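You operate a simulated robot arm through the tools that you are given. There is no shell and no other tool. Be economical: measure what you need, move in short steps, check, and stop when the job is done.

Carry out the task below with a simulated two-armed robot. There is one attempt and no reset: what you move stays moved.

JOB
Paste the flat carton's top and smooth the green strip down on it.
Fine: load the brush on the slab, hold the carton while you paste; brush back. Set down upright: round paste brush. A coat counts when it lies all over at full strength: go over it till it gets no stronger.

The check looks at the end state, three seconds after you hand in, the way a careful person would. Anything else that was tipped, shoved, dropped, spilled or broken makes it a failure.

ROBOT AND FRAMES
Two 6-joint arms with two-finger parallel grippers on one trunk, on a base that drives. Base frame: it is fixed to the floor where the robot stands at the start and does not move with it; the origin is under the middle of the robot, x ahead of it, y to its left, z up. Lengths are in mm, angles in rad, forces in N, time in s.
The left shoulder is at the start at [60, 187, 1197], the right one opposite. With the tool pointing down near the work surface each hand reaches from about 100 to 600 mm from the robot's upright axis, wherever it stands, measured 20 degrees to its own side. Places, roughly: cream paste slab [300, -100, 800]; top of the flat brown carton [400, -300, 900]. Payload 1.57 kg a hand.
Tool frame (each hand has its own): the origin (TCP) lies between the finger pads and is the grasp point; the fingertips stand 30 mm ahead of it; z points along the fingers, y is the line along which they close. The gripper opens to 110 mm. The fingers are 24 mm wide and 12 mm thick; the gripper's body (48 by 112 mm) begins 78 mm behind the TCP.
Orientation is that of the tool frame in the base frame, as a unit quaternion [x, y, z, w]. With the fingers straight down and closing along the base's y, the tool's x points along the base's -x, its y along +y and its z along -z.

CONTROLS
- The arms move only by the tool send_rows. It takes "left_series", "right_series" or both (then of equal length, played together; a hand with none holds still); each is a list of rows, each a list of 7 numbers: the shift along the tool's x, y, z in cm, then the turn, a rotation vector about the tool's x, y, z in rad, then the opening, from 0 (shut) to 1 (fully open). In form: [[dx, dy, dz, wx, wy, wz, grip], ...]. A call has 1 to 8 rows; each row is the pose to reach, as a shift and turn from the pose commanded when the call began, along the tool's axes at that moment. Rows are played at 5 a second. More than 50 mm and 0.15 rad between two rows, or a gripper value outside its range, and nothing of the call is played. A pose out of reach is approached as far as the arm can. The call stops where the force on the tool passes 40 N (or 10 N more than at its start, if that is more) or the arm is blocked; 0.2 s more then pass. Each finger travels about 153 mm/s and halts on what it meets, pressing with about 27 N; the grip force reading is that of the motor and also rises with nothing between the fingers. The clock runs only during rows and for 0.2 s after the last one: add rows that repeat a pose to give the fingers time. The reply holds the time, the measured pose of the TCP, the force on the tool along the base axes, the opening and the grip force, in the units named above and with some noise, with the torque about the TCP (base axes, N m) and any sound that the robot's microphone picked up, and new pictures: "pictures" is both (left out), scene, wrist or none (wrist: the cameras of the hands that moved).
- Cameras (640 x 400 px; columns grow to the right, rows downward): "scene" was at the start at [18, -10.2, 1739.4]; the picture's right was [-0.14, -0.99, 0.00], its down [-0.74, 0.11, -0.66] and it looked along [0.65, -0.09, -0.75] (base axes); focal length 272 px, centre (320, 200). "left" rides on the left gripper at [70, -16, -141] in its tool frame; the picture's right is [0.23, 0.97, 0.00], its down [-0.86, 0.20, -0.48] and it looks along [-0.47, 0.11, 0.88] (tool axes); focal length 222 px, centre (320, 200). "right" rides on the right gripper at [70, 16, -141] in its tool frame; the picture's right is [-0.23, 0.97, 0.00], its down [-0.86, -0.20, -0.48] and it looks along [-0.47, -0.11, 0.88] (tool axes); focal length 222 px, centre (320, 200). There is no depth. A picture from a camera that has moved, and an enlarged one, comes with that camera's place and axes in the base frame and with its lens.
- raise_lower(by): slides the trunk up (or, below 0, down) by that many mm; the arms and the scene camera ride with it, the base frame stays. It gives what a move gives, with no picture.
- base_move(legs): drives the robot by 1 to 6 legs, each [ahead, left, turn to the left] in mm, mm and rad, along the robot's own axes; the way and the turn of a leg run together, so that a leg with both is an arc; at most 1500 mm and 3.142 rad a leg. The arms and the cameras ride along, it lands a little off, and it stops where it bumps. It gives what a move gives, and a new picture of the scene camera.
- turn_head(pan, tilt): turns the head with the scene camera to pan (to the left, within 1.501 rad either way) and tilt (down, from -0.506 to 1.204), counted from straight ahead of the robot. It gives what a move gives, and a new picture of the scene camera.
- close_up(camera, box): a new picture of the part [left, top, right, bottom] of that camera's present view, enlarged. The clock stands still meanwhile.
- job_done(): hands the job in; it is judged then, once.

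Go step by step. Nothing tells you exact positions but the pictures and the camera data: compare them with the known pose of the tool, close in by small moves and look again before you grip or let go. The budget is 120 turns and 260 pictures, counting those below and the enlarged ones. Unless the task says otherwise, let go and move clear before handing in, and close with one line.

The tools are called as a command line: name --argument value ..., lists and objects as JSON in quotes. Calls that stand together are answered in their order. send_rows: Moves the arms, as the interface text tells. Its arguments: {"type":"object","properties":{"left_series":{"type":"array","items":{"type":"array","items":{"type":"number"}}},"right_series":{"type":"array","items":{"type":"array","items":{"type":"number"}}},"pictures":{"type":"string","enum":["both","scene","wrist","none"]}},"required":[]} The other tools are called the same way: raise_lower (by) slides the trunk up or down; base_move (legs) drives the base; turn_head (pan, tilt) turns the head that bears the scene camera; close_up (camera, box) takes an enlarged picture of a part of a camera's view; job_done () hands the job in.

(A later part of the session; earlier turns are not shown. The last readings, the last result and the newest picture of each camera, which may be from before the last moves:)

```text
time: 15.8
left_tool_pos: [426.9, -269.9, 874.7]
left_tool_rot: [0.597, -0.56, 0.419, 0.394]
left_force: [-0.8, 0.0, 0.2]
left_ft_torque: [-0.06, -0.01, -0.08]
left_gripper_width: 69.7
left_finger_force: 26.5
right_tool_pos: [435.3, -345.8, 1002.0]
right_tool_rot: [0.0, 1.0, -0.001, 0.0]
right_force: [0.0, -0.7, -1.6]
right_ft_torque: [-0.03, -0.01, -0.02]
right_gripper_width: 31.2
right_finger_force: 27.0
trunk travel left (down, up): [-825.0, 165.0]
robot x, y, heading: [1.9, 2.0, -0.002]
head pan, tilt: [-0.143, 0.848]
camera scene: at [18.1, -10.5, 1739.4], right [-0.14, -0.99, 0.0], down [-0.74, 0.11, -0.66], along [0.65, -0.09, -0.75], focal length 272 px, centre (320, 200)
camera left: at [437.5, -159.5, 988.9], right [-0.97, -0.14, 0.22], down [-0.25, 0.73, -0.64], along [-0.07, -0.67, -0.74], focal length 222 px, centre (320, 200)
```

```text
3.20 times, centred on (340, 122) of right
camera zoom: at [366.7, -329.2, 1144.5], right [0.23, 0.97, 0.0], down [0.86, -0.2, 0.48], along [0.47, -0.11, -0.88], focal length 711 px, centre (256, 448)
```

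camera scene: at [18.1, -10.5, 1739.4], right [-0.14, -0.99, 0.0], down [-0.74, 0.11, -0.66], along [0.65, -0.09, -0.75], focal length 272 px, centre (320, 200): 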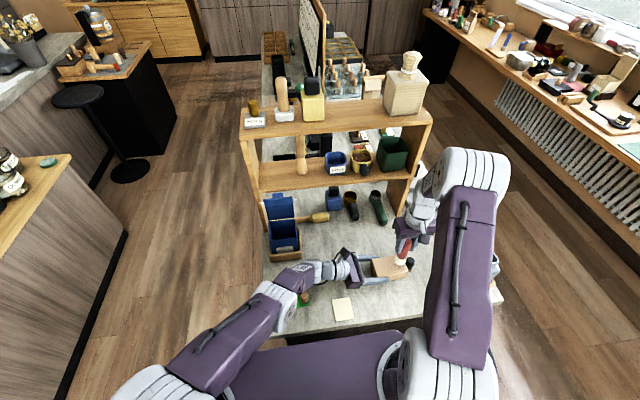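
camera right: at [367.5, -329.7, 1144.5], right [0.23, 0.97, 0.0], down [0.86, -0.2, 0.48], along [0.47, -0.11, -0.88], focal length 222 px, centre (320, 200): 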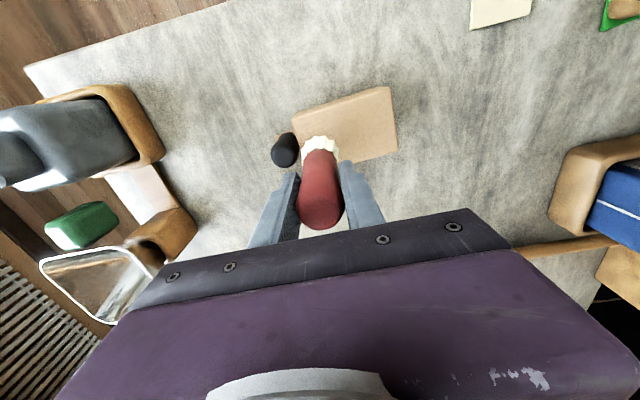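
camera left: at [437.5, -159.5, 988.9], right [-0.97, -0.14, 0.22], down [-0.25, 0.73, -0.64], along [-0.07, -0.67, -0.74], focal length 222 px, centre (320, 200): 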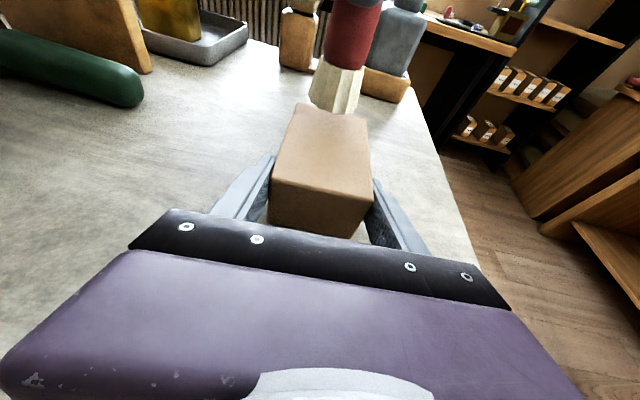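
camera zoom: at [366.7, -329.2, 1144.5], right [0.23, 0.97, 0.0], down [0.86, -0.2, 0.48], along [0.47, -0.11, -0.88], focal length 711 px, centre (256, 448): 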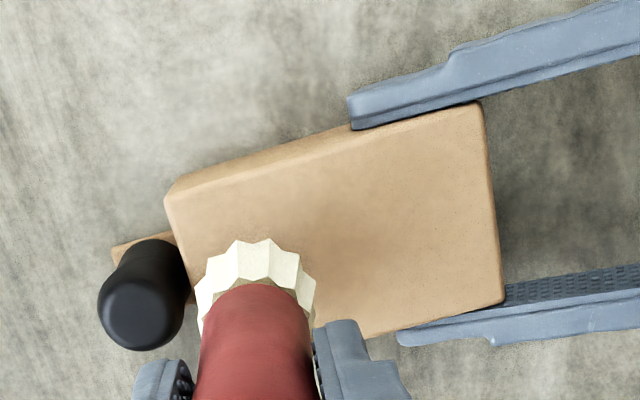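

The carton is held firmly (69.7 mm wide). I lower the brush on the near edge's right corner and sweep the first lane along the near edge.

send_rows --right_series '[[2.4, -0.42, 1.7, 0, 0, 0, 0.15], [2.4, -0.42, 2.8, 0, 0, 0, 0.15], [2.4, -0.42, 3.15, 0, 0, 0, 0.15], [2.5, 1.5, 3.15, 0, 0, 0, 0.15], [2.6, 3.4, 3.15, 0, 0, 0, 0.15], [2.7, 5.3, 3.15, 0, 0, 0, 0.15], [2.8, 7.1, 3.15, 0, 0, 0, 0.15], [2.8, 7.1, 3.15, 0, 0, 0, 0.15]]' --pictures "none"

close_up --camera "left" --box '[220, 60, 420, 250]'

close_up --camera "scene" --box '[350, 235, 430, 300]'

```text
time: 16.9
left_tool_pos: [426.0, -268.5, 874.7]
left_tool_rot: [0.597, -0.56, 0.418, 0.394]
left_force: [1.2, -2.4, 1.4]
left_ft_torque: [0.64, 0.24, -0.17]
left_gripper_width: 69.5
left_finger_force: 26.4
right_tool_pos: [410.7, -321.8, 973.2]
right_tool_rot: [-0.001, 1.0, -0.002, 0.003]
right_force: [-1.0, 4.2, 15.0]
right_ft_torque: [0.64, 0.23, 0.03]
right_gripper_width: 30.9
right_finger_force: 26.6
trunk travel left (down, up): [-825.0, 165.0]
robot x, y, heading: [-0.3, -0.8, 0.003]
head pan, tilt: [-0.143, 0.848]
stopped in row 5 (right hand): the force on the tool passed its limit (the readings are from after the stop); the commanded pose is now the measured one
```

```text
2.11 times, centred on (320, 155) of left
camera zoom: at [435.9, -158.3, 989.0], right [-0.97, -0.14, 0.22], down [-0.25, 0.73, -0.64], along [-0.07, -0.67, -0.74], focal length 468 px, centre (320, 295)
```

zoom: 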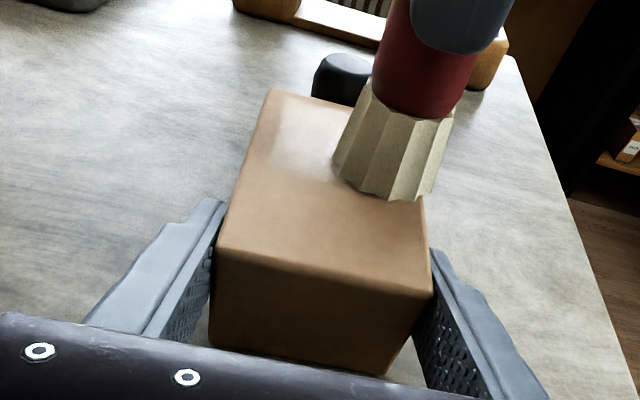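

```text
6.15 times, centred on (390, 268) of scene
camera zoom: at [15.5, -8.5, 1739.4], right [-0.14, -0.99, 0.0], down [-0.74, 0.11, -0.66], along [0.66, -0.1, -0.75], focal length 1674 px, centre (-111, -215)
```

zoom: 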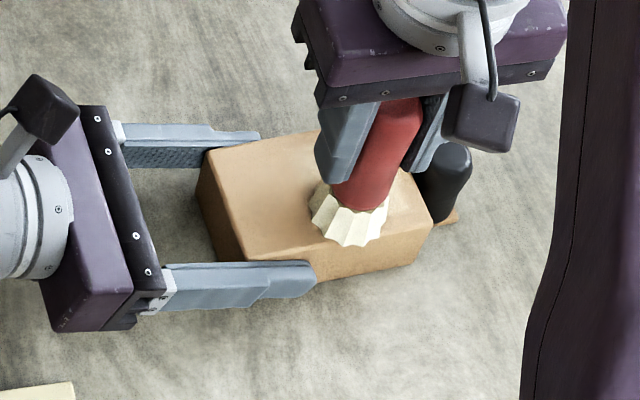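

The bristles press hard at z≈973.2; the call stopped on force. I raise 0.7 mm and continue the lane more slowly.

send_rows --right_series '[[0, 0, -0.07, 0, 0, 0, 0.15], [0.07, 1, -0.07, 0, 0, 0, 0.15], [0.14, 2, -0.07, 0, 0, 0, 0.15], [0.2, 3, -0.07, 0, 0, 0, 0.15], [0.27, 4, -0.07, 0, 0, 0, 0.15], [0.32, 4.7, -0.07, 0, 0, 0, 0.15], [0.25, 3.7, -0.07, 0, 0, 0, 0.15], [0.14, 2.2, -0.07, 0, 0, 0, 0.15]]' --pictures "none"

close_up --camera "left" --box '[220, 60, 420, 250]'

```text
time: 18.7
left_tool_pos: [426.3, -269.2, 874.6]
left_tool_rot: [0.597, -0.56, 0.418, 0.394]
left_force: [-2.4, -4.1, 5.7]
left_ft_torque: [-0.14, 0.03, 0.11]
left_gripper_width: 69.8
left_finger_force: 27.5
right_tool_pos: [409.5, -300.8, 973.6]
right_tool_rot: [0.001, 1.0, -0.002, 0.004]
right_force: [0.3, 4.3, 7.7]
right_ft_torque: [0.6, 0.05, -0.07]
right_gripper_width: 31.1
right_finger_force: 26.7
trunk travel left (down, up): [-825.0, 165.0]
robot x, y, heading: [-1.0, -2.1, 0.002]
head pan, tilt: [-0.143, 0.848]
```

```text
2.11 times, centred on (320, 155) of left
camera zoom: at [436.0, -158.4, 989.0], right [-0.97, -0.14, 0.22], down [-0.25, 0.73, -0.64], along [-0.07, -0.67, -0.74], focal length 468 px, centre (320, 295)
```

zoom: 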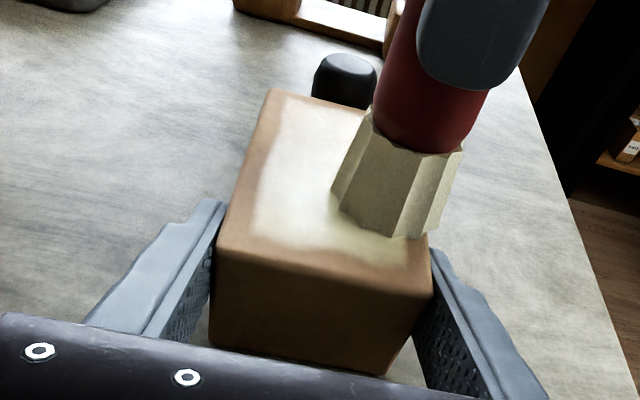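

Good: a whitish coat spreads broadly under ~10 N. I go on: back to the right end, across it, and start the far lane.

send_rows --right_series '[[-0.1, -1.6, 0, 0, 0, 0, 0.15], [-0.2, -3.2, 0, 0, 0, 0, 0.15], [-0.3, -4.8, 0, 0, 0, 0, 0.15], [-1.7, -4.85, 0, 0, 0, 0, 0.15], [-3.2, -4.9, 0, 0, 0, 0, 0.15], [-4.6, -4.9, 0, 0, 0, 0, 0.15], [-4.5, -3.4, 0, 0, 0, 0, 0.15], [-4.4, -1.9, 0, 0, 0, 0, 0.15]]' --pictures "none"

send_rows --right_series '[[0.1, 1.5, 0, 0, 0, 0, 0.15], [0.2, 3, 0, 0, 0, 0, 0.15], [0.3, 4.5, 0, 0, 0, 0, 0.15], [1.8, 4.4, 0, 0, 0, 0, 0.15], [3.2, 4.4, 0, 0, 0, 0, 0.15], [4.5, 4.4, 0, 0, 0, 0, 0.15], [3.4, 3.5, 0, 0, 0, 0, 0.15], [2.2, 2.5, 0, 0, 0, 0, 0.15]]' --pictures "none"

close_up --camera "left" --box '[220, 60, 420, 250]'

close_up --camera "right" --box '[220, 40, 460, 190]'

```text
time: 20.5
left_tool_pos: [426.9, -269.1, 874.8]
left_tool_rot: [0.597, -0.561, 0.417, 0.393]
left_force: [-2.9, 1.5, 12.7]
left_ft_torque: [-0.03, 0.0, -0.13]
left_gripper_width: 69.8
left_finger_force: 26.7
right_tool_pos: [453.5, -320.4, 975.9]
right_tool_rot: [0.0, 1.0, -0.002, 0.004]
right_force: [0.8, -0.6, -1.9]
right_ft_torque: [-0.04, -0.01, 0.03]
right_gripper_width: 31.2
right_finger_force: 27.3
trunk travel left (down, up): [-825.0, 165.0]
robot x, y, heading: [-1.2, -4.3, 0.003]
head pan, tilt: [-0.143, 0.848]
```

```text
time: 22.3
left_tool_pos: [427.4, -268.1, 875.4]
left_tool_rot: [0.597, -0.559, 0.419, 0.394]
left_force: [-1.0, 1.2, 14.0]
left_ft_torque: [0.23, 0.0, -0.08]
left_gripper_width: 69.7
left_finger_force: 27.2
right_tool_pos: [430.3, -295.0, 976.3]
right_tool_rot: [0.0, 1.0, -0.002, 0.003]
right_force: [1.0, -0.1, -2.0]
right_ft_torque: [0.02, 0.01, 0.0]
right_gripper_width: 31.2
right_finger_force: 27.1
trunk travel left (down, up): [-825.0, 165.0]
robot x, y, heading: [0.1, -1.0, -0.001]
head pan, tilt: [-0.143, 0.848]
```

```text
2.11 times, centred on (320, 155) of left
camera zoom: at [436.2, -158.4, 988.9], right [-0.97, -0.14, 0.22], down [-0.25, 0.73, -0.64], along [-0.07, -0.67, -0.74], focal length 468 px, centre (320, 295)
```

zoom: 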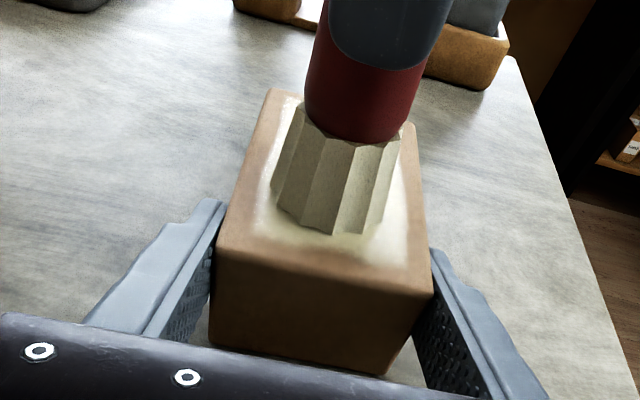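

```text
2.67 times, centred on (340, 115) of right
camera zoom: at [361.1, -277.9, 1118.7], right [0.23, 0.97, 0.0], down [0.85, -0.2, 0.48], along [0.47, -0.11, -0.87], focal length 592 px, centre (267, 427)
```

zoom: 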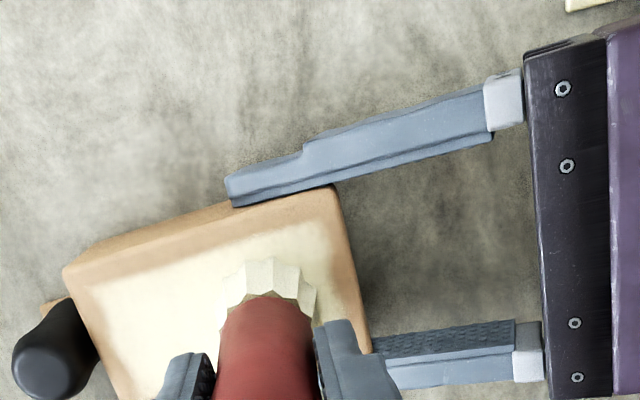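

There is still a faint border along the edges, and the last strokes lost contact (z≈976). I lift the brush and look at the whole top.

send_rows --right_series '[[0, 0, -3, 0, 0, 0, 0.15], [-1.5, -3, -6, 0, 0, 0, 0.15], [-5.5, -6, -6, 0, 0, 0, 0.15], [-9, -6, -6, 0, 0, 0, 0.15], [-9, -6, -6, 0, 0, 0, 0.15]]' --pictures "scene"

close_up --camera "left" --box '[220, 60, 420, 250]'

close_up --camera "scene" --box '[350, 235, 430, 300]'

close_up --camera "right" --box '[220, 20, 460, 170]'

```text
time: 23.5
left_tool_pos: [426.6, -267.9, 875.5]
left_tool_rot: [0.597, -0.56, 0.419, 0.394]
left_force: [-1.7, -0.2, 14.1]
left_ft_torque: [-0.04, -0.1, -0.05]
left_gripper_width: 69.8
left_finger_force: 27.3
right_tool_pos: [520.2, -355.1, 1037.5]
right_tool_rot: [0.0, 1.0, -0.003, 0.004]
right_force: [-1.3, 0.6, -2.1]
right_ft_torque: [0.01, 0.01, -0.03]
right_gripper_width: 31.1
right_finger_force: 26.9
trunk travel left (down, up): [-825.0, 165.0]
robot x, y, heading: [-1.8, -2.9, -0.002]
head pan, tilt: [-0.143, 0.848]
camera scene: at [15.6, -9.2, 1739.4], right [-0.14, -0.99, 0.0], down [-0.74, 0.11, -0.66], along [0.66, -0.09, -0.75], focal length 272 px, centre (320, 200)
```

scene: 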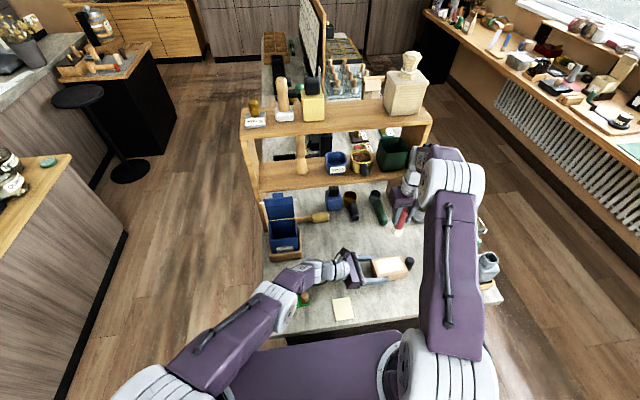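

```text
2.11 times, centred on (320, 155) of left
camera zoom: at [436.1, -158.4, 988.9], right [-0.97, -0.14, 0.22], down [-0.25, 0.73, -0.64], along [-0.07, -0.67, -0.74], focal length 468 px, centre (320, 295)
```

zoom: 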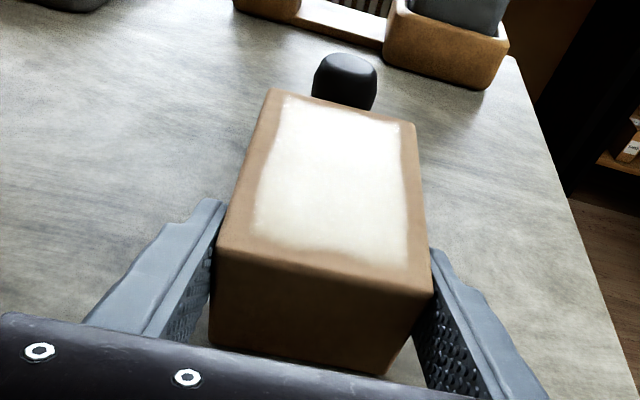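

```text
6.15 times, centred on (390, 268) of scene
camera zoom: at [15.6, -9.2, 1739.4], right [-0.14, -0.99, 0.0], down [-0.74, 0.11, -0.66], along [0.66, -0.09, -0.75], focal length 1674 px, centre (-111, -215)
```

zoom: 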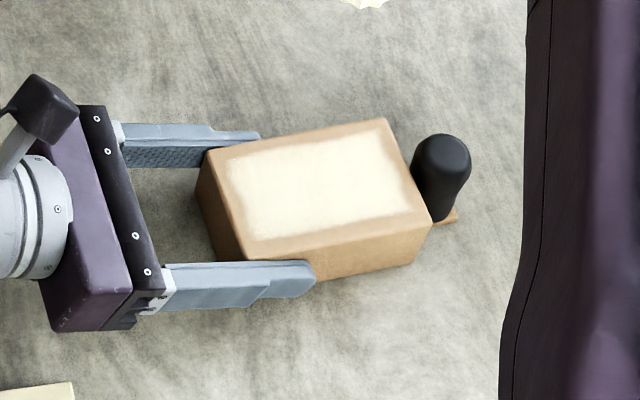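

```text
2.67 times, centred on (340, 95) of right
camera zoom: at [451.4, -338.2, 1179.6], right [0.23, 0.97, 0.0], down [0.85, -0.2, 0.48], along [0.47, -0.11, -0.87], focal length 592 px, centre (267, 480)
```

zoom: 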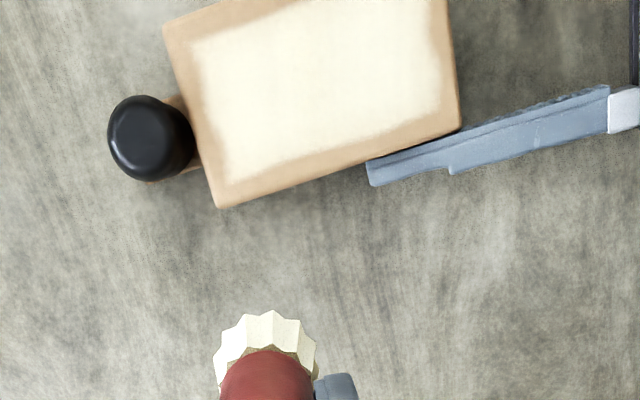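

The coat covers all but an ~8 mm rim. I straighten the tiny tilt that crept in and go back to work the rim, first the far edge with the brush overlapping it.

send_rows --right_series '[[2, 0.1, 0, -0.006, 0.008, 0, 0.15], [5.7, 0.3, 0, -0.006, 0.008, 0, 0.15], [5.7, 0.3, 3, -0.006, 0.008, 0, 0.15], [5.7, 0.3, 6, -0.006, 0.008, 0, 0.15], [5.7, 0.3, 6.3, -0.006, 0.008, 0, 0.15], [5.7, 0.3, 6.3, -0.006, 0.008, 0, 0.15]]' --pictures "none"

```text
time: 24.9
left_tool_pos: [425.3, -268.5, 875.5]
left_tool_rot: [0.598, -0.56, 0.418, 0.393]
left_force: [8.5, -16.6, -1.0]
left_ft_torque: [0.07, 0.38, 0.31]
left_gripper_width: 69.6
left_finger_force: 27.4
right_tool_pos: [464.9, -351.6, 973.9]
right_tool_rot: [0.0, 1.0, 0.001, 0.001]
right_force: [-3.6, 6.9, 33.3]
right_ft_torque: [0.29, 0.38, -0.07]
right_gripper_width: 31.2
right_finger_force: 27.0
trunk travel left (down, up): [-825.0, 165.0]
robot x, y, heading: [3.5, 2.1, 0.0]
head pan, tilt: [-0.143, 0.848]
```

Force is 33 N here, so I lift 1 mm and sweep the far edge gently towards the left end.

send_rows --right_series '[[0.1, 0, -0.1, 0, 0, 0, 0.15], [0.15, 1, -0.1, 0, 0, 0, 0.15], [0.2, 2, -0.1, 0, 0, 0, 0.15], [0.25, 3, -0.1, 0, 0, 0, 0.15], [0.3, 4, -0.1, 0, 0, 0, 0.15], [0.37, 5.3, -0.1, 0, 0, 0, 0.15], [0.43, 6.6, -0.1, 0, 0, 0, 0.15], [0.48, 7.8, -0.1, 0, 0, 0, 0.15]]' --pictures "none"

close_up --camera "left" --box '[220, 60, 420, 250]'

close_up --camera "scene" --box '[350, 235, 430, 300]'

```text
time: 26.7
left_tool_pos: [426.0, -269.0, 874.7]
left_tool_rot: [0.6, -0.559, 0.418, 0.392]
left_force: [0.0, 17.2, 4.1]
left_ft_torque: [-0.63, 0.56, 0.95]
left_gripper_width: 69.9
left_finger_force: 26.8
right_tool_pos: [458.6, -276.8, 972.9]
right_tool_rot: [0.0, 1.0, 0.001, 0.0]
right_force: [-2.9, -23.7, 18.1]
right_ft_torque: [-1.54, 0.11, -0.1]
right_gripper_width: 31.1
right_finger_force: 27.1
trunk travel left (down, up): [-825.0, 165.0]
robot x, y, heading: [-1.4, 0.1, 0.002]
head pan, tilt: [-0.143, 0.848]
```

```text
2.11 times, centred on (320, 155) of left
camera zoom: at [435.5, -157.9, 988.1], right [-0.97, -0.14, 0.22], down [-0.25, 0.73, -0.64], along [-0.07, -0.67, -0.74], focal length 468 px, centre (320, 295)
```

zoom: 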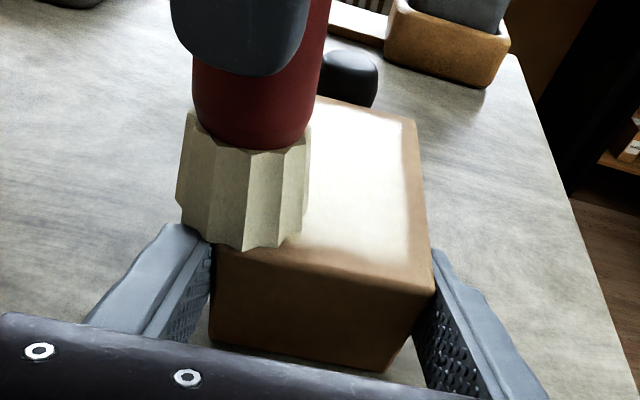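

```text
6.15 times, centred on (390, 268) of scene
camera zoom: at [13.9, -9.9, 1739.5], right [-0.14, -0.99, 0.0], down [-0.74, 0.11, -0.66], along [0.66, -0.09, -0.75], focal length 1674 px, centre (-111, -215)
```

zoom: 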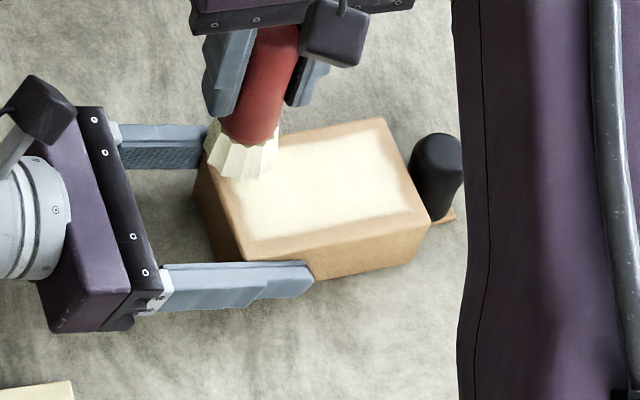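

The far rim stayed bare even with the brush on it, so the coat patch is a bounded area inside the edges; now it's about strength. The brush touches the left finger, so I lift off and move inward for more passes.

send_rows --right_series '[[0, 0, -0.6, 0, 0, 0, 0.15], [1, -0.8, -0.6, 0, 0, 0, 0.15], [1.2, -0.8, -0.2, 0, 0, 0, 0.15], [1.2, -0.8, -0.1, 0, 0, 0, 0.15], [1.2, -0.8, -0.1, 0, 0, 0, 0.15]]' --pictures "none"

```text
time: 27.9
left_tool_pos: [427.5, -270.4, 873.8]
left_tool_rot: [0.598, -0.56, 0.417, 0.393]
left_force: [4.0, -8.1, -0.9]
left_ft_torque: [0.43, 0.24, -0.16]
left_gripper_width: 69.8
left_finger_force: 26.7
right_tool_pos: [448.1, -281.1, 973.8]
right_tool_rot: [0.0, 1.0, 0.002, -0.001]
right_force: [-2.4, 4.8, 9.2]
right_ft_torque: [0.27, -0.03, 0.04]
right_gripper_width: 30.8
right_finger_force: 26.8
trunk travel left (down, up): [-825.0, 165.0]
robot x, y, heading: [-1.9, 2.0, 0.0]
head pan, tilt: [-0.143, 0.848]
```

Good contact (about 11 N). I sweep the far lane to the right end and return on the middle lane.

send_rows --right_series '[[-0.1, -1.7, 0, 0, 0, 0, 0.15], [-0.2, -3.4, 0, 0, 0, 0, 0.15], [-0.3, -5.1, -0.02, 0, 0, 0, 0.15], [-0.4, -6.8, -0.03, 0, 0, 0, 0.15], [1.2, -6.9, -0.03, 0, 0, 0, 0.15], [1.3, -5.2, -0.02, 0, 0, 0, 0.15], [1.4, -3.4, 0, 0, 0, 0, 0.15], [1.5, -1.6, 0, 0, 0, 0, 0.15]]' --pictures "none"

send_rows --right_series '[[0.1, 1.6, 0, 0, 0, 0, 0.15], [1.7, 1.6, 0, 0, 0, 0, 0.15], [1.7, 0, 0, 0, 0, 0, 0.15], [1.6, -1.7, 0, 0, 0, 0, 0.15], [1.5, -3.4, 0, 0, 0, 0, 0.15], [1.4, -5.1, 0, 0, 0, 0, 0.15], [0.2, -5.1, 0, 0, 0, 0, 0.15], [0.1, -3, 0, 0, 0, 0, 0.15]]' --pictures "none"

close_up --camera "left" --box '[220, 60, 420, 250]'

```text
time: 29.7
left_tool_pos: [426.7, -268.8, 874.5]
left_tool_rot: [0.598, -0.56, 0.417, 0.393]
left_force: [-2.5, 3.0, 0.3]
left_ft_torque: [0.08, -0.07, -0.02]
left_gripper_width: 69.6
left_finger_force: 27.3
right_tool_pos: [433.4, -297.1, 973.9]
right_tool_rot: [0.0, 1.0, 0.001, -0.001]
right_force: [0.8, -3.1, 5.0]
right_ft_torque: [-0.25, -0.15, -0.06]
right_gripper_width: 30.7
right_finger_force: 26.8
trunk travel left (down, up): [-825.0, 165.0]
robot x, y, heading: [-2.8, -0.5, -0.002]
head pan, tilt: [-0.143, 0.848]
```

```text
time: 31.5
left_tool_pos: [426.9, -266.8, 873.8]
left_tool_rot: [0.598, -0.56, 0.418, 0.394]
left_force: [-1.0, 5.2, -1.6]
left_ft_torque: [0.14, -0.06, -0.18]
left_gripper_width: 69.6
left_finger_force: 26.7
right_tool_pos: [433.0, -328.4, 973.3]
right_tool_rot: [-0.001, 1.0, 0.001, 0.0]
right_force: [1.6, -4.9, 8.9]
right_ft_torque: [-0.43, -0.29, -0.07]
right_gripper_width: 30.4
right_finger_force: 26.9
trunk travel left (down, up): [-825.0, 165.0]
robot x, y, heading: [2.9, -3.3, 0.001]
head pan, tilt: [-0.143, 0.848]
```

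```text
2.11 times, centred on (320, 155) of left
camera zoom: at [436.9, -158.4, 988.1], right [-0.97, -0.14, 0.22], down [-0.25, 0.73, -0.64], along [-0.07, -0.67, -0.74], focal length 468 px, centre (320, 295)
```

zoom: 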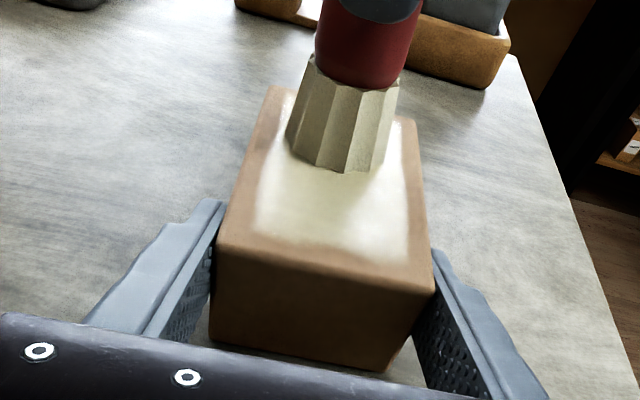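

Same bounds. I lift to the same viewpoint as before to compare the coat's strength.

send_rows --right_series '[[0, 0, -3, 0, 0, 0, 0.15], [-1.5, -0.5, -6.4, 0, 0, 0, 0.15], [-5.5, -1.5, -6.4, 0, 0, 0, 0.15], [-8.7, -2.7, -6.4, 0, 0, 0, 0.15], [-8.7, -2.7, -6.4, 0, 0, 0, 0.15]]' --pictures "none"

close_up --camera "scene" --box '[350, 235, 430, 300]'

close_up --camera "right" --box '[220, 20, 460, 170]'

```text
time: 32.7
left_tool_pos: [427.0, -269.4, 873.8]
left_tool_rot: [0.597, -0.56, 0.417, 0.394]
left_force: [0.0, 0.2, 0.9]
left_ft_torque: [-0.04, -0.09, 0.09]
left_gripper_width: 69.3
left_finger_force: 27.1
right_tool_pos: [519.1, -355.4, 1036.7]
right_tool_rot: [0.0, 1.0, 0.002, -0.001]
right_force: [-0.7, -0.6, -2.4]
right_ft_torque: [0.0, 0.01, -0.01]
right_gripper_width: 30.7
right_finger_force: 26.7
trunk travel left (down, up): [-825.0, 165.0]
robot x, y, heading: [-0.7, -0.3, -0.0]
head pan, tilt: [-0.143, 0.848]
```

```text
6.15 times, centred on (390, 268) of scene
camera zoom: at [17.8, -10.5, 1739.4], right [-0.14, -0.99, 0.0], down [-0.74, 0.11, -0.66], along [0.66, -0.09, -0.75], focal length 1674 px, centre (-111, -215)
```

zoom: 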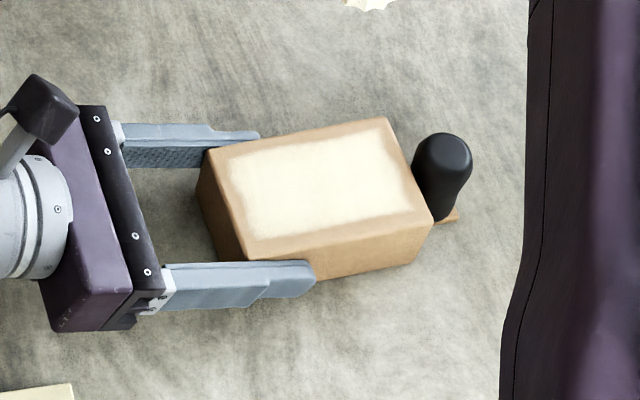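

```text
2.67 times, centred on (340, 95) of right
camera zoom: at [452.0, -339.8, 1179.6], right [0.23, 0.97, 0.0], down [0.86, -0.2, 0.48], along [0.46, -0.11, -0.88], focal length 592 px, centre (267, 480)
```

zoom: 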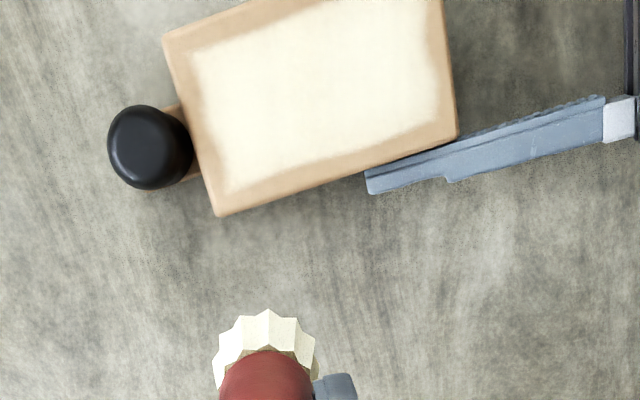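

The coat is unchanged from the previous pass, so it's at full strength. The left hand now opens and backs out along the way it came.

send_rows --left_series '[[0, 0, 0, 0, 0, 0, 0.75], [0, 0, 0, 0, 0, 0, 1], [0, 0, -3.5, 0, 0, 0, 1], [0, 0, -7, 0, 0, 0, 1], [1, 0, -10.5, 0, 0, 0, 1], [2.5, 0, -14, 0, 0, 0, 1], [4, 0, -16, 0, 0, 0, 1], [4, 0, -16, 0, 0, 0, 1]]' --pictures "scene"

```text
time: 34.5
left_tool_pos: [420.2, -132.4, 968.2]
left_tool_rot: [0.598, -0.56, 0.417, 0.393]
left_force: [-0.1, -0.3, 0.1]
left_ft_torque: [0.02, 0.04, -0.01]
left_gripper_width: 109.7
left_finger_force: 0.0
right_tool_pos: [521.6, -356.5, 1037.3]
right_tool_rot: [0.0, 1.0, 0.002, 0.0]
right_force: [0.2, 0.0, -2.4]
right_ft_torque: [0.0, -0.01, 0.04]
right_gripper_width: 30.8
right_finger_force: 26.5
trunk travel left (down, up): [-825.0, 165.0]
robot x, y, heading: [-0.3, 1.7, 0.0]
head pan, tilt: [-0.143, 0.848]
camera scene: at [18.6, -11.0, 1739.4], right [-0.14, -0.99, 0.0], down [-0.74, 0.11, -0.66], along [0.65, -0.09, -0.75], focal length 272 px, centre (320, 200)
```

scene: 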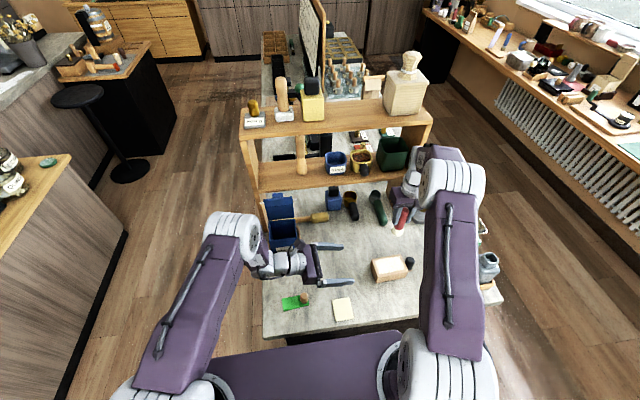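

The carton stands free with its coat. I bring the left hand up and back to its parking pose.

send_rows --left_series '[[0.6, 0.35, -3.5, -0.0722, -0.0722, 0.1031, 1], [1.2, 0.7, -7, -0.1444, -0.1444, 0.2062, 1], [1.8, 1.05, -10.5, -0.2166, -0.2166, 0.3093, 1], [2.4, 1.4, -14, -0.2888, -0.2888, 0.4124, 1], [2.9, 1.75, -17.5, -0.361, -0.361, 0.5155, 1], [3.5, 2.1, -21, -0.4332, -0.4332, 0.6186, 1], [4, 2.4, -24, -0.5054, -0.5054, 0.7217, 1], [4.4, 2.6, -26.5, -0.5776, -0.5776, 0.8248, 1]]' --pictures "scene"

```text
time: 36.3
left_tool_pos: [380.4, 99.7, 1098.1]
left_tool_rot: [-0.288, 0.923, -0.186, -0.176]
left_force: [-0.2, 0.5, -0.2]
left_ft_torque: [0.01, -0.03, 0.01]
left_gripper_width: 110.1
left_finger_force: 0.0
right_tool_pos: [518.8, -356.8, 1037.0]
right_tool_rot: [0.0, 1.0, 0.002, -0.001]
right_force: [-0.5, 0.0, -2.8]
right_ft_torque: [0.03, 0.01, 0.0]
right_gripper_width: 31.0
right_finger_force: 27.1
trunk travel left (down, up): [-825.0, 165.0]
robot x, y, heading: [-0.5, 2.5, 0.001]
head pan, tilt: [-0.143, 0.848]
camera scene: at [17.6, -10.8, 1739.4], right [-0.14, -0.99, 0.0], down [-0.74, 0.11, -0.66], along [0.66, -0.09, -0.75], focal length 272 px, centre (320, 200)
```

scene: 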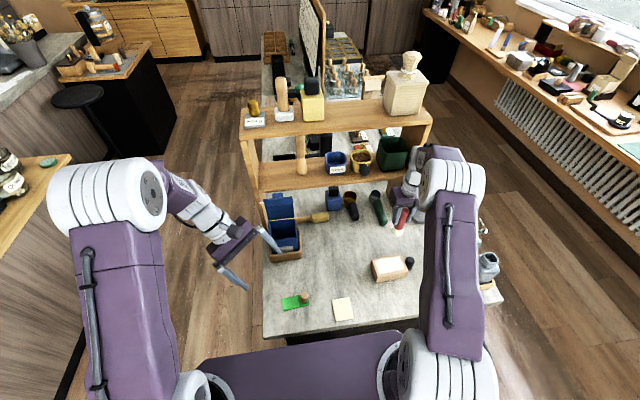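

The left hand is clear. I carry the brush back over its starting place at (479.5,-115).

send_rows --right_series '[[0.6, 4, 0, 0.004, -0.002, 0, 0.15], [1.3, 8, 0, 0.004, -0.002, 0, 0.15], [2, 12, 0, 0.004, -0.002, 0, 0.15], [2.7, 16, 0, 0.004, -0.002, 0, 0.15], [3.4, 20.2, 0, 0.004, -0.002, 0, 0.15], [4, 24.15, 1, 0.004, -0.002, 0, 0.15], [4, 24.15, 5.5, 0.004, -0.002, 0, 0.15], [4, 24.15, 9.5, 0.004, -0.002, 0, 0.15]]' --pictures "none"

close_up --camera "right" --box '[220, 80, 420, 250]'

close_up --camera "scene" --box '[290, 220, 370, 285]'

```text
time: 38.1
left_tool_pos: [381.4, 99.0, 1098.1]
left_tool_rot: [-0.288, 0.922, -0.186, -0.178]
left_force: [0.1, 0.7, 0.9]
left_ft_torque: [-0.03, 0.0, 0.01]
left_gripper_width: 109.9
left_finger_force: 0.1
right_tool_pos: [479.1, -113.7, 942.9]
right_tool_rot: [0.0, 1.0, 0.001, -0.001]
right_force: [0.6, -1.6, -2.7]
right_ft_torque: [-0.02, 0.03, 0.0]
right_gripper_width: 30.7
right_finger_force: 26.6
trunk travel left (down, up): [-825.0, 165.0]
robot x, y, heading: [0.3, -0.7, -0.002]
head pan, tilt: [-0.143, 0.848]
```

```text
2.35 times, centred on (320, 165) of right
camera zoom: at [411.1, -97.3, 1086.0], right [0.23, 0.97, 0.0], down [0.86, -0.2, 0.48], along [0.46, -0.11, -0.88], focal length 523 px, centre (320, 282)
```

zoom: 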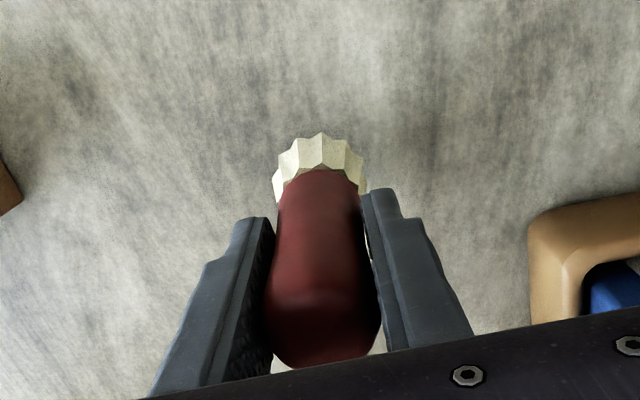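

```text
6.15 times, centred on (330, 252) of scene
camera zoom: at [19.8, -10.8, 1739.4], right [-0.14, -0.99, 0.0], down [-0.74, 0.11, -0.66], along [0.65, -0.09, -0.75], focal length 1674 px, centre (258, -123)
```

zoom: 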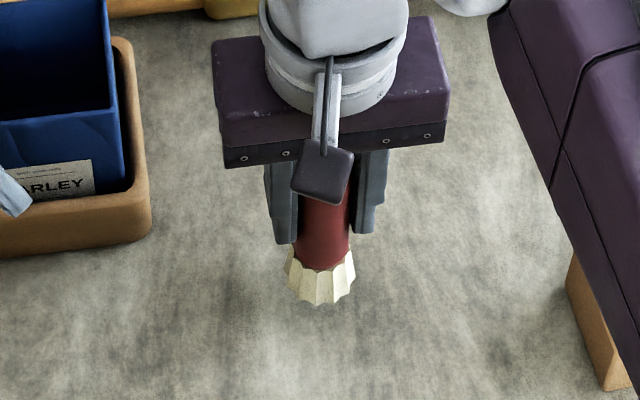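

The brush hangs straight, just as when I took it. I lower it gently to the table.

send_rows --right_series '[[0, 0, 0.8, 0, 0, 0, 0.15], [0, 0, 1.3, 0, 0, 0, 0.15], [0, 0, 1.5, 0, 0, 0, 0.15], [0, 0, 1.5, 0, 0, 0, 0.15]]' --pictures "none"

```text
time: 39.1
left_tool_pos: [380.9, 100.1, 1098.5]
left_tool_rot: [-0.288, 0.923, -0.185, -0.177]
left_force: [0.3, -0.4, -0.9]
left_ft_torque: [-0.05, 0.0, -0.01]
left_gripper_width: 110.0
left_finger_force: 0.1
right_tool_pos: [478.7, -112.6, 927.9]
right_tool_rot: [0.001, 1.0, 0.0, 0.0]
right_force: [-0.3, 0.0, -3.1]
right_ft_torque: [0.01, 0.01, 0.0]
right_gripper_width: 30.6
right_finger_force: 27.1
trunk travel left (down, up): [-825.0, 165.0]
robot x, y, heading: [1.7, 1.8, 0.001]
head pan, tilt: [-0.143, 0.848]
```

send_rows --right_series '[[0, 0, 0.1, 0, 0, 0, 0.15], [0, 0, 0.2, 0, 0, 0, 0.15], [0, 0, 0.2, 0, 0, 0, 0.15]]' --pictures "none"

```text
time: 39.9
left_tool_pos: [380.7, 99.4, 1097.7]
left_tool_rot: [-0.287, 0.923, -0.186, -0.177]
left_force: [-0.2, -0.2, 0.6]
left_ft_torque: [-0.01, 0.02, 0.0]
left_gripper_width: 110.1
left_finger_force: 0.0
right_tool_pos: [479.2, -114.3, 925.7]
right_tool_rot: [0.0, 1.0, 0.0, 0.001]
right_force: [-0.7, 0.1, -2.4]
right_ft_torque: [0.01, -0.01, -0.01]
right_gripper_width: 31.0
right_finger_force: 27.1
trunk travel left (down, up): [-825.0, 165.0]
robot x, y, heading: [1.7, -0.0, -0.003]
head pan, tilt: [-0.143, 0.848]
```

No contact yet (the brush was pushed up a little in the grip); I go on down by millimetres.

send_rows --right_series '[[0, 0, 0.1, 0, 0, 0, 0.15], [0, 0, 0.15, 0, 0, 0, 0.15], [0, 0, 0.15, 0, 0, 0, 0.15]]' --pictures "none"

```text
time: 40.7
left_tool_pos: [380.9, 98.8, 1097.7]
left_tool_rot: [-0.287, 0.923, -0.186, -0.176]
left_force: [-0.2, 0.4, 1.2]
left_ft_torque: [0.01, -0.01, 0.0]
left_gripper_width: 110.2
left_finger_force: 0.0
right_tool_pos: [480.3, -114.1, 924.0]
right_tool_rot: [0.0, 1.0, -0.001, 0.0]
right_force: [-0.1, -0.3, -2.7]
right_ft_torque: [0.0, 0.02, -0.02]
right_gripper_width: 31.0
right_finger_force: 27.0
trunk travel left (down, up): [-825.0, 165.0]
robot x, y, heading: [3.0, -3.5, 0.002]
head pan, tilt: [-0.143, 0.848]
```

send_rows --right_series '[[0, 0, 0.1, 0, 0, 0, 0.15], [0, 0, 0.15, 0, 0, 0, 0.15], [0, 0, 0.15, 0, 0, 0, 0.15]]' --pictures "none"

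close_up --camera "scene" --box '[305, 240, 355, 280]'

```text
time: 41.5
left_tool_pos: [379.4, 100.4, 1099.2]
left_tool_rot: [-0.288, 0.922, -0.186, -0.177]
left_force: [0.1, 0.1, 0.6]
left_ft_torque: [0.01, 0.03, -0.02]
left_gripper_width: 109.9
left_finger_force: 0.2
right_tool_pos: [479.8, -113.9, 923.8]
right_tool_rot: [0.0, 1.0, 0.0, 0.0]
right_force: [0.9, -1.1, 3.3]
right_ft_torque: [-0.05, -0.09, -0.03]
right_gripper_width: 30.6
right_finger_force: 27.2
trunk travel left (down, up): [-825.0, 165.0]
robot x, y, heading: [3.0, -1.4, 0.007]
head pan, tilt: [-0.143, 0.848]
```

```text
10.00 times, centred on (330, 260) of scene
camera zoom: at [17.2, -10.3, 1739.5], right [-0.14, -0.99, 0.0], down [-0.74, 0.11, -0.66], along [0.66, -0.09, -0.75], focal length 2721 px, centre (220, -400)
```

zoom: 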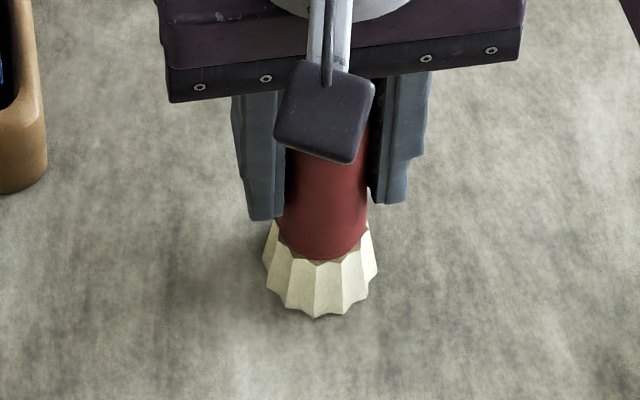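

It stands on the table (about 6 N net). I open the fingers and rise straight up.

send_rows --right_series '[[0, 0, -0.05, 0, 0, 0, 0.35], [0, 0, -0.05, 0, 0, 0, 0.6], [0, 0, -0.05, 0, 0, 0, 0.9], [0, 0, -3, 0, 0, 0, 1], [0, 0, -7, 0, 0, 0, 1], [0, 0, -11, 0, 0, 0, 1], [0, 0, -11, 0, 0, 0, 1]]' --pictures "wrist"

close_up --camera "scene" --box '[290, 230, 430, 320]'

```text
time: 43.1
left_tool_pos: [380.7, 99.4, 1097.4]
left_tool_rot: [-0.288, 0.923, -0.186, -0.177]
left_force: [-0.9, -0.2, 0.4]
left_ft_torque: [0.0, 0.0, 0.04]
left_gripper_width: 110.1
left_finger_force: 0.0
right_tool_pos: [482.0, -115.4, 1033.0]
right_tool_rot: [0.0, 1.0, -0.001, 0.0]
right_force: [0.9, -0.8, -0.5]
right_ft_torque: [0.01, -0.03, -0.03]
right_gripper_width: 110.1
right_finger_force: 0.1
trunk travel left (down, up): [-825.0, 165.0]
robot x, y, heading: [-1.8, -0.2, 0.007]
head pan, tilt: [-0.143, 0.848]
camera right: at [412.7, -99.6, 1175.7], right [0.23, 0.97, 0.0], down [0.86, -0.2, 0.48], along [0.47, -0.11, -0.88], focal length 222 px, centre (320, 200)
```

right: 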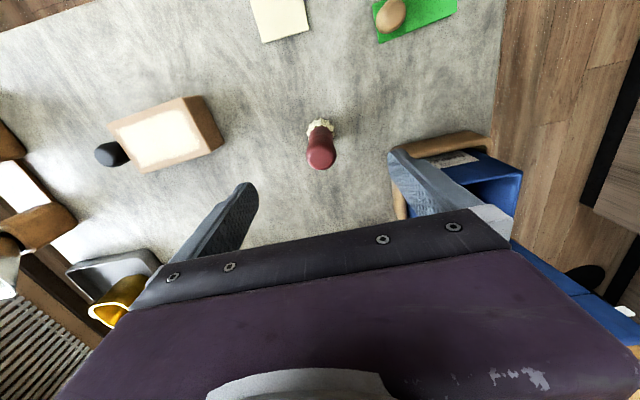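

```text
4.44 times, centred on (360, 275) of scene
camera zoom: at [18.5, -10.2, 1739.4], right [-0.14, -0.99, 0.0], down [-0.74, 0.11, -0.66], along [0.65, -0.09, -0.75], focal length 1209 px, centre (142, -133)
```

zoom: 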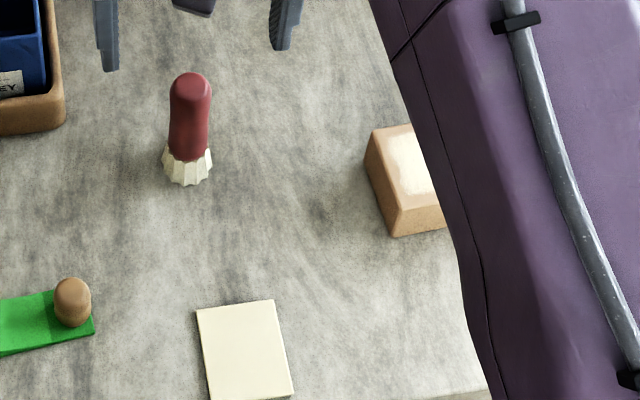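

The brush stands upright in its place. I shift the left hand further aside and bring the right hand above the strip's knob at about (372,-9).

send_rows --left_series '[[-0.2, 1.2, -2.6, 0, 0, 0, 1], [-0.4, 2.5, -5.4, 0, 0, 0, 1], [-0.66, 3.9, -8.3, 0, 0, 0, 1], [-0.66, 3.9, -8.3, 0, 0, 0, 1], [-0.66, 3.9, -8.3, 0, 0, 0, 1], [-0.66, 3.9, -8.3, 0, 0, 0, 1]]' --right_series '[[0, 0, 0, 0, 0, 0, 1], [2, 2, 0, 0, 0, 0, 1], [5, 5, 0.5, 0, 0, 0, 1], [8, 8, 1.5, 0, 0, 0, 1], [10.9, 10.6, 3, 0, 0, 0, 1], [10.9, 10.6, 5, 0, 0, 0, 1]]' --pictures "none"

close_up --camera "right" --box '[220, 60, 460, 210]'

close_up --camera "scene" --box '[260, 220, 440, 320]'

```text
time: 44.5
left_tool_pos: [380.7, 170.7, 1158.0]
left_tool_rot: [-0.288, 0.922, -0.186, -0.178]
left_force: [0.5, -0.8, 0.4]
left_ft_torque: [-0.02, 0.0, 0.0]
left_gripper_width: 110.1
left_finger_force: 0.0
right_tool_pos: [370.6, -9.7, 982.2]
right_tool_rot: [-0.001, 1.0, 0.0, 0.0]
right_force: [-0.6, 0.0, -0.5]
right_ft_torque: [0.03, 0.01, -0.01]
right_gripper_width: 109.8
right_finger_force: 0.1
trunk travel left (down, up): [-825.0, 165.0]
robot x, y, heading: [0.5, 1.9, -0.001]
head pan, tilt: [-0.143, 0.848]
```

```text
2.67 times, centred on (340, 135) of right
camera zoom: at [302.2, 7.8, 1125.7], right [0.23, 0.97, 0.0], down [0.86, -0.2, 0.48], along [0.47, -0.11, -0.88], focal length 592 px, centre (267, 373)
```

zoom: 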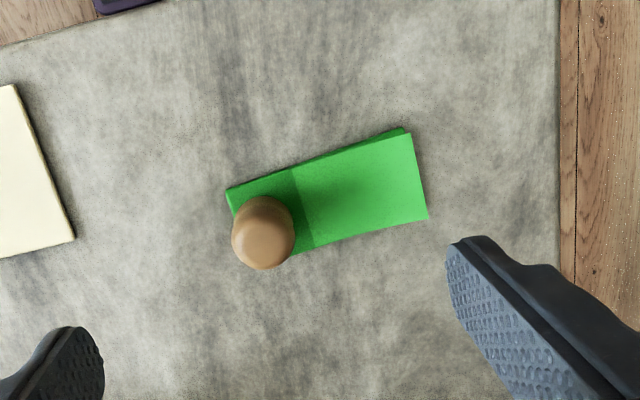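

```text
3.56 times, centred on (350, 270) of scene
camera zoom: at [18.8, -10.2, 1739.4], right [-0.14, -0.99, 0.0], down [-0.74, 0.11, -0.66], along [0.65, -0.09, -0.75], focal length 968 px, centre (213, -49)
```

zoom: 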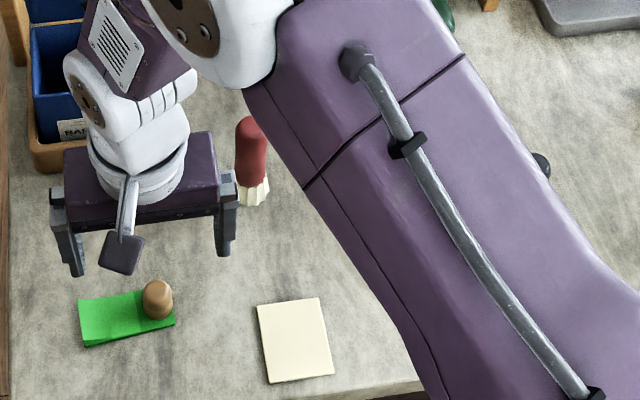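

Knob centre is about (372.8,-10.5), dia 27 mm; flap lifts towards +y. I narrow the fingers to 42 mm, descend around the knob to z=882 and grip.

send_rows --right_series '[[-0.2, -0.08, 2, 0, 0, 0, 0.6], [-0.2, -0.08, 5, 0, 0, 0, 0.38], [-0.2, -0.08, 8, 0, 0, 0, 0.38], [-0.2, -0.08, 10, 0, 0, 0, 0.38], [-0.2, -0.08, 10, 0, 0, 0, 0.38]]' --pictures "none"

close_up --camera "right" --box '[220, 80, 460, 230]'

close_up --camera "scene" --box '[265, 260, 345, 320]'

```text
time: 45.7
left_tool_pos: [379.3, 171.2, 1158.6]
left_tool_rot: [-0.287, 0.923, -0.186, -0.177]
left_force: [-0.4, -1.1, -0.6]
left_ft_torque: [0.0, 0.04, -0.02]
left_gripper_width: 110.0
left_finger_force: 0.0
right_tool_pos: [373.3, -9.5, 882.6]
right_tool_rot: [0.0, 1.0, 0.0, 0.0]
right_force: [-1.2, 0.0, -0.5]
right_ft_torque: [-0.01, -0.01, 0.01]
right_gripper_width: 41.9
right_finger_force: 0.1
trunk travel left (down, up): [-825.0, 165.0]
robot x, y, heading: [0.4, -1.7, 0.001]
head pan, tilt: [-0.143, 0.848]
```

```text
2.67 times, centred on (340, 155) of right
camera zoom: at [304.6, 7.3, 1025.3], right [0.23, 0.97, 0.0], down [0.86, -0.2, 0.48], along [0.47, -0.11, -0.88], focal length 592 px, centre (267, 320)
```

zoom: 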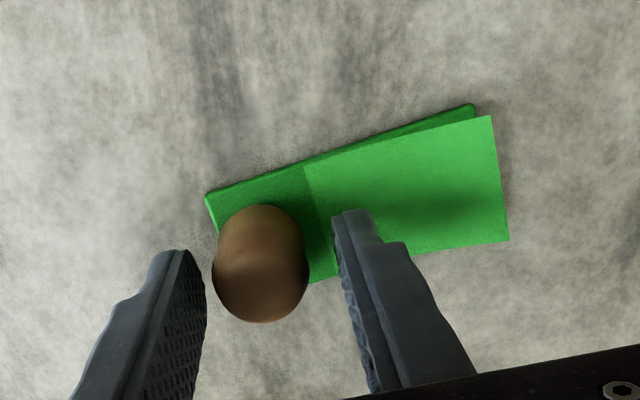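

```text
6.67 times, centred on (305, 290) of scene
camera zoom: at [18.0, -10.2, 1739.4], right [-0.14, -0.99, 0.0], down [-0.74, 0.11, -0.66], along [0.65, -0.09, -0.75], focal length 1814 px, centre (420, -400)
```

zoom: 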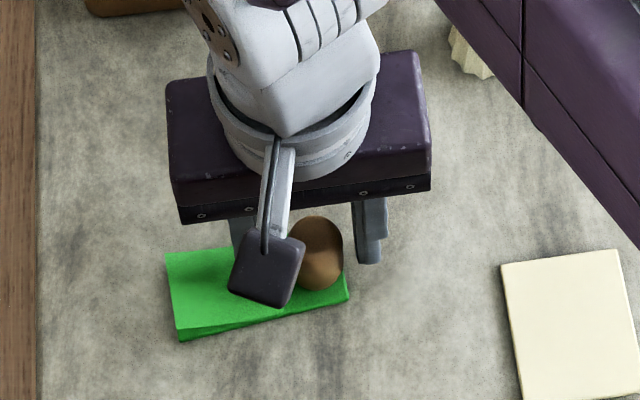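

The knob is between the fingers, slightly to the -y side; I shift 2 mm, grip and lift 40 mm to see what comes along.

send_rows --right_series '[[0, -0.2, 0, 0, 0, 0, 0.38], [0, -0.2, 0, 0, 0, 0, 0.2], [0, -0.2, 0, 0, 0, 0, 0.12], [0, -0.2, 0, 0, 0, 0, 0.12], [0, -0.2, -2, 0, 0, 0, 0.12], [0, -0.2, -4, 0, 0, 0, 0.12], [0, -0.2, -4, 0, 0, 0, 0.12]]' --pictures "none"

close_up --camera "right" --box '[220, 80, 460, 230]'

close_up --camera "scene" --box '[265, 260, 345, 320]'

```text
time: 47.3
left_tool_pos: [380.1, 171.1, 1158.2]
left_tool_rot: [-0.288, 0.922, -0.186, -0.177]
left_force: [0.5, -0.3, -0.4]
left_ft_torque: [-0.03, -0.01, 0.01]
left_gripper_width: 109.8
left_finger_force: 0.1
right_tool_pos: [373.4, -10.5, 922.6]
right_tool_rot: [0.0, 1.0, 0.0, 0.0]
right_force: [0.3, 0.7, -0.6]
right_ft_torque: [0.0, -0.01, 0.02]
right_gripper_width: 26.0
right_finger_force: 27.2
trunk travel left (down, up): [-825.0, 165.0]
robot x, y, heading: [-1.3, -1.5, -0.001]
head pan, tilt: [-0.143, 0.848]
```

```text
2.67 times, centred on (340, 155) of right
camera zoom: at [304.9, 5.1, 1065.7], right [0.23, 0.97, 0.0], down [0.86, -0.2, 0.48], along [0.47, -0.11, -0.88], focal length 592 px, centre (267, 320)
```

zoom: 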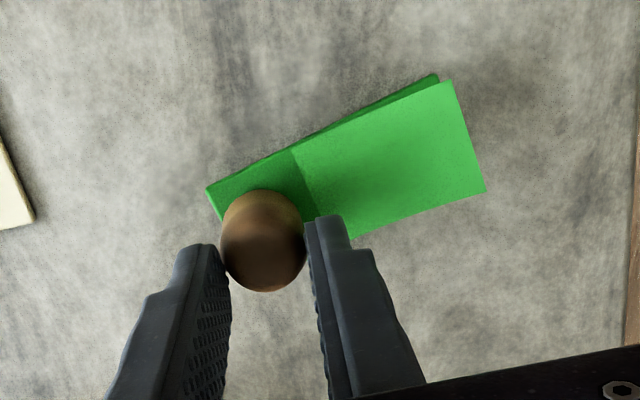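

```text
6.67 times, centred on (305, 290) of scene
camera zoom: at [18.4, -10.1, 1739.4], right [-0.14, -0.99, 0.0], down [-0.74, 0.11, -0.66], along [0.65, -0.09, -0.75], focal length 1814 px, centre (420, -400)
```

zoom: 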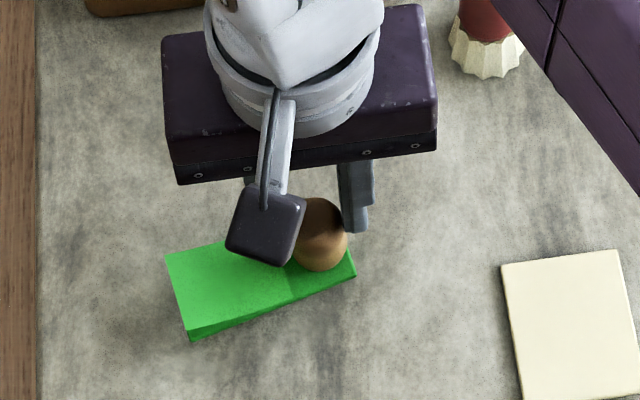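

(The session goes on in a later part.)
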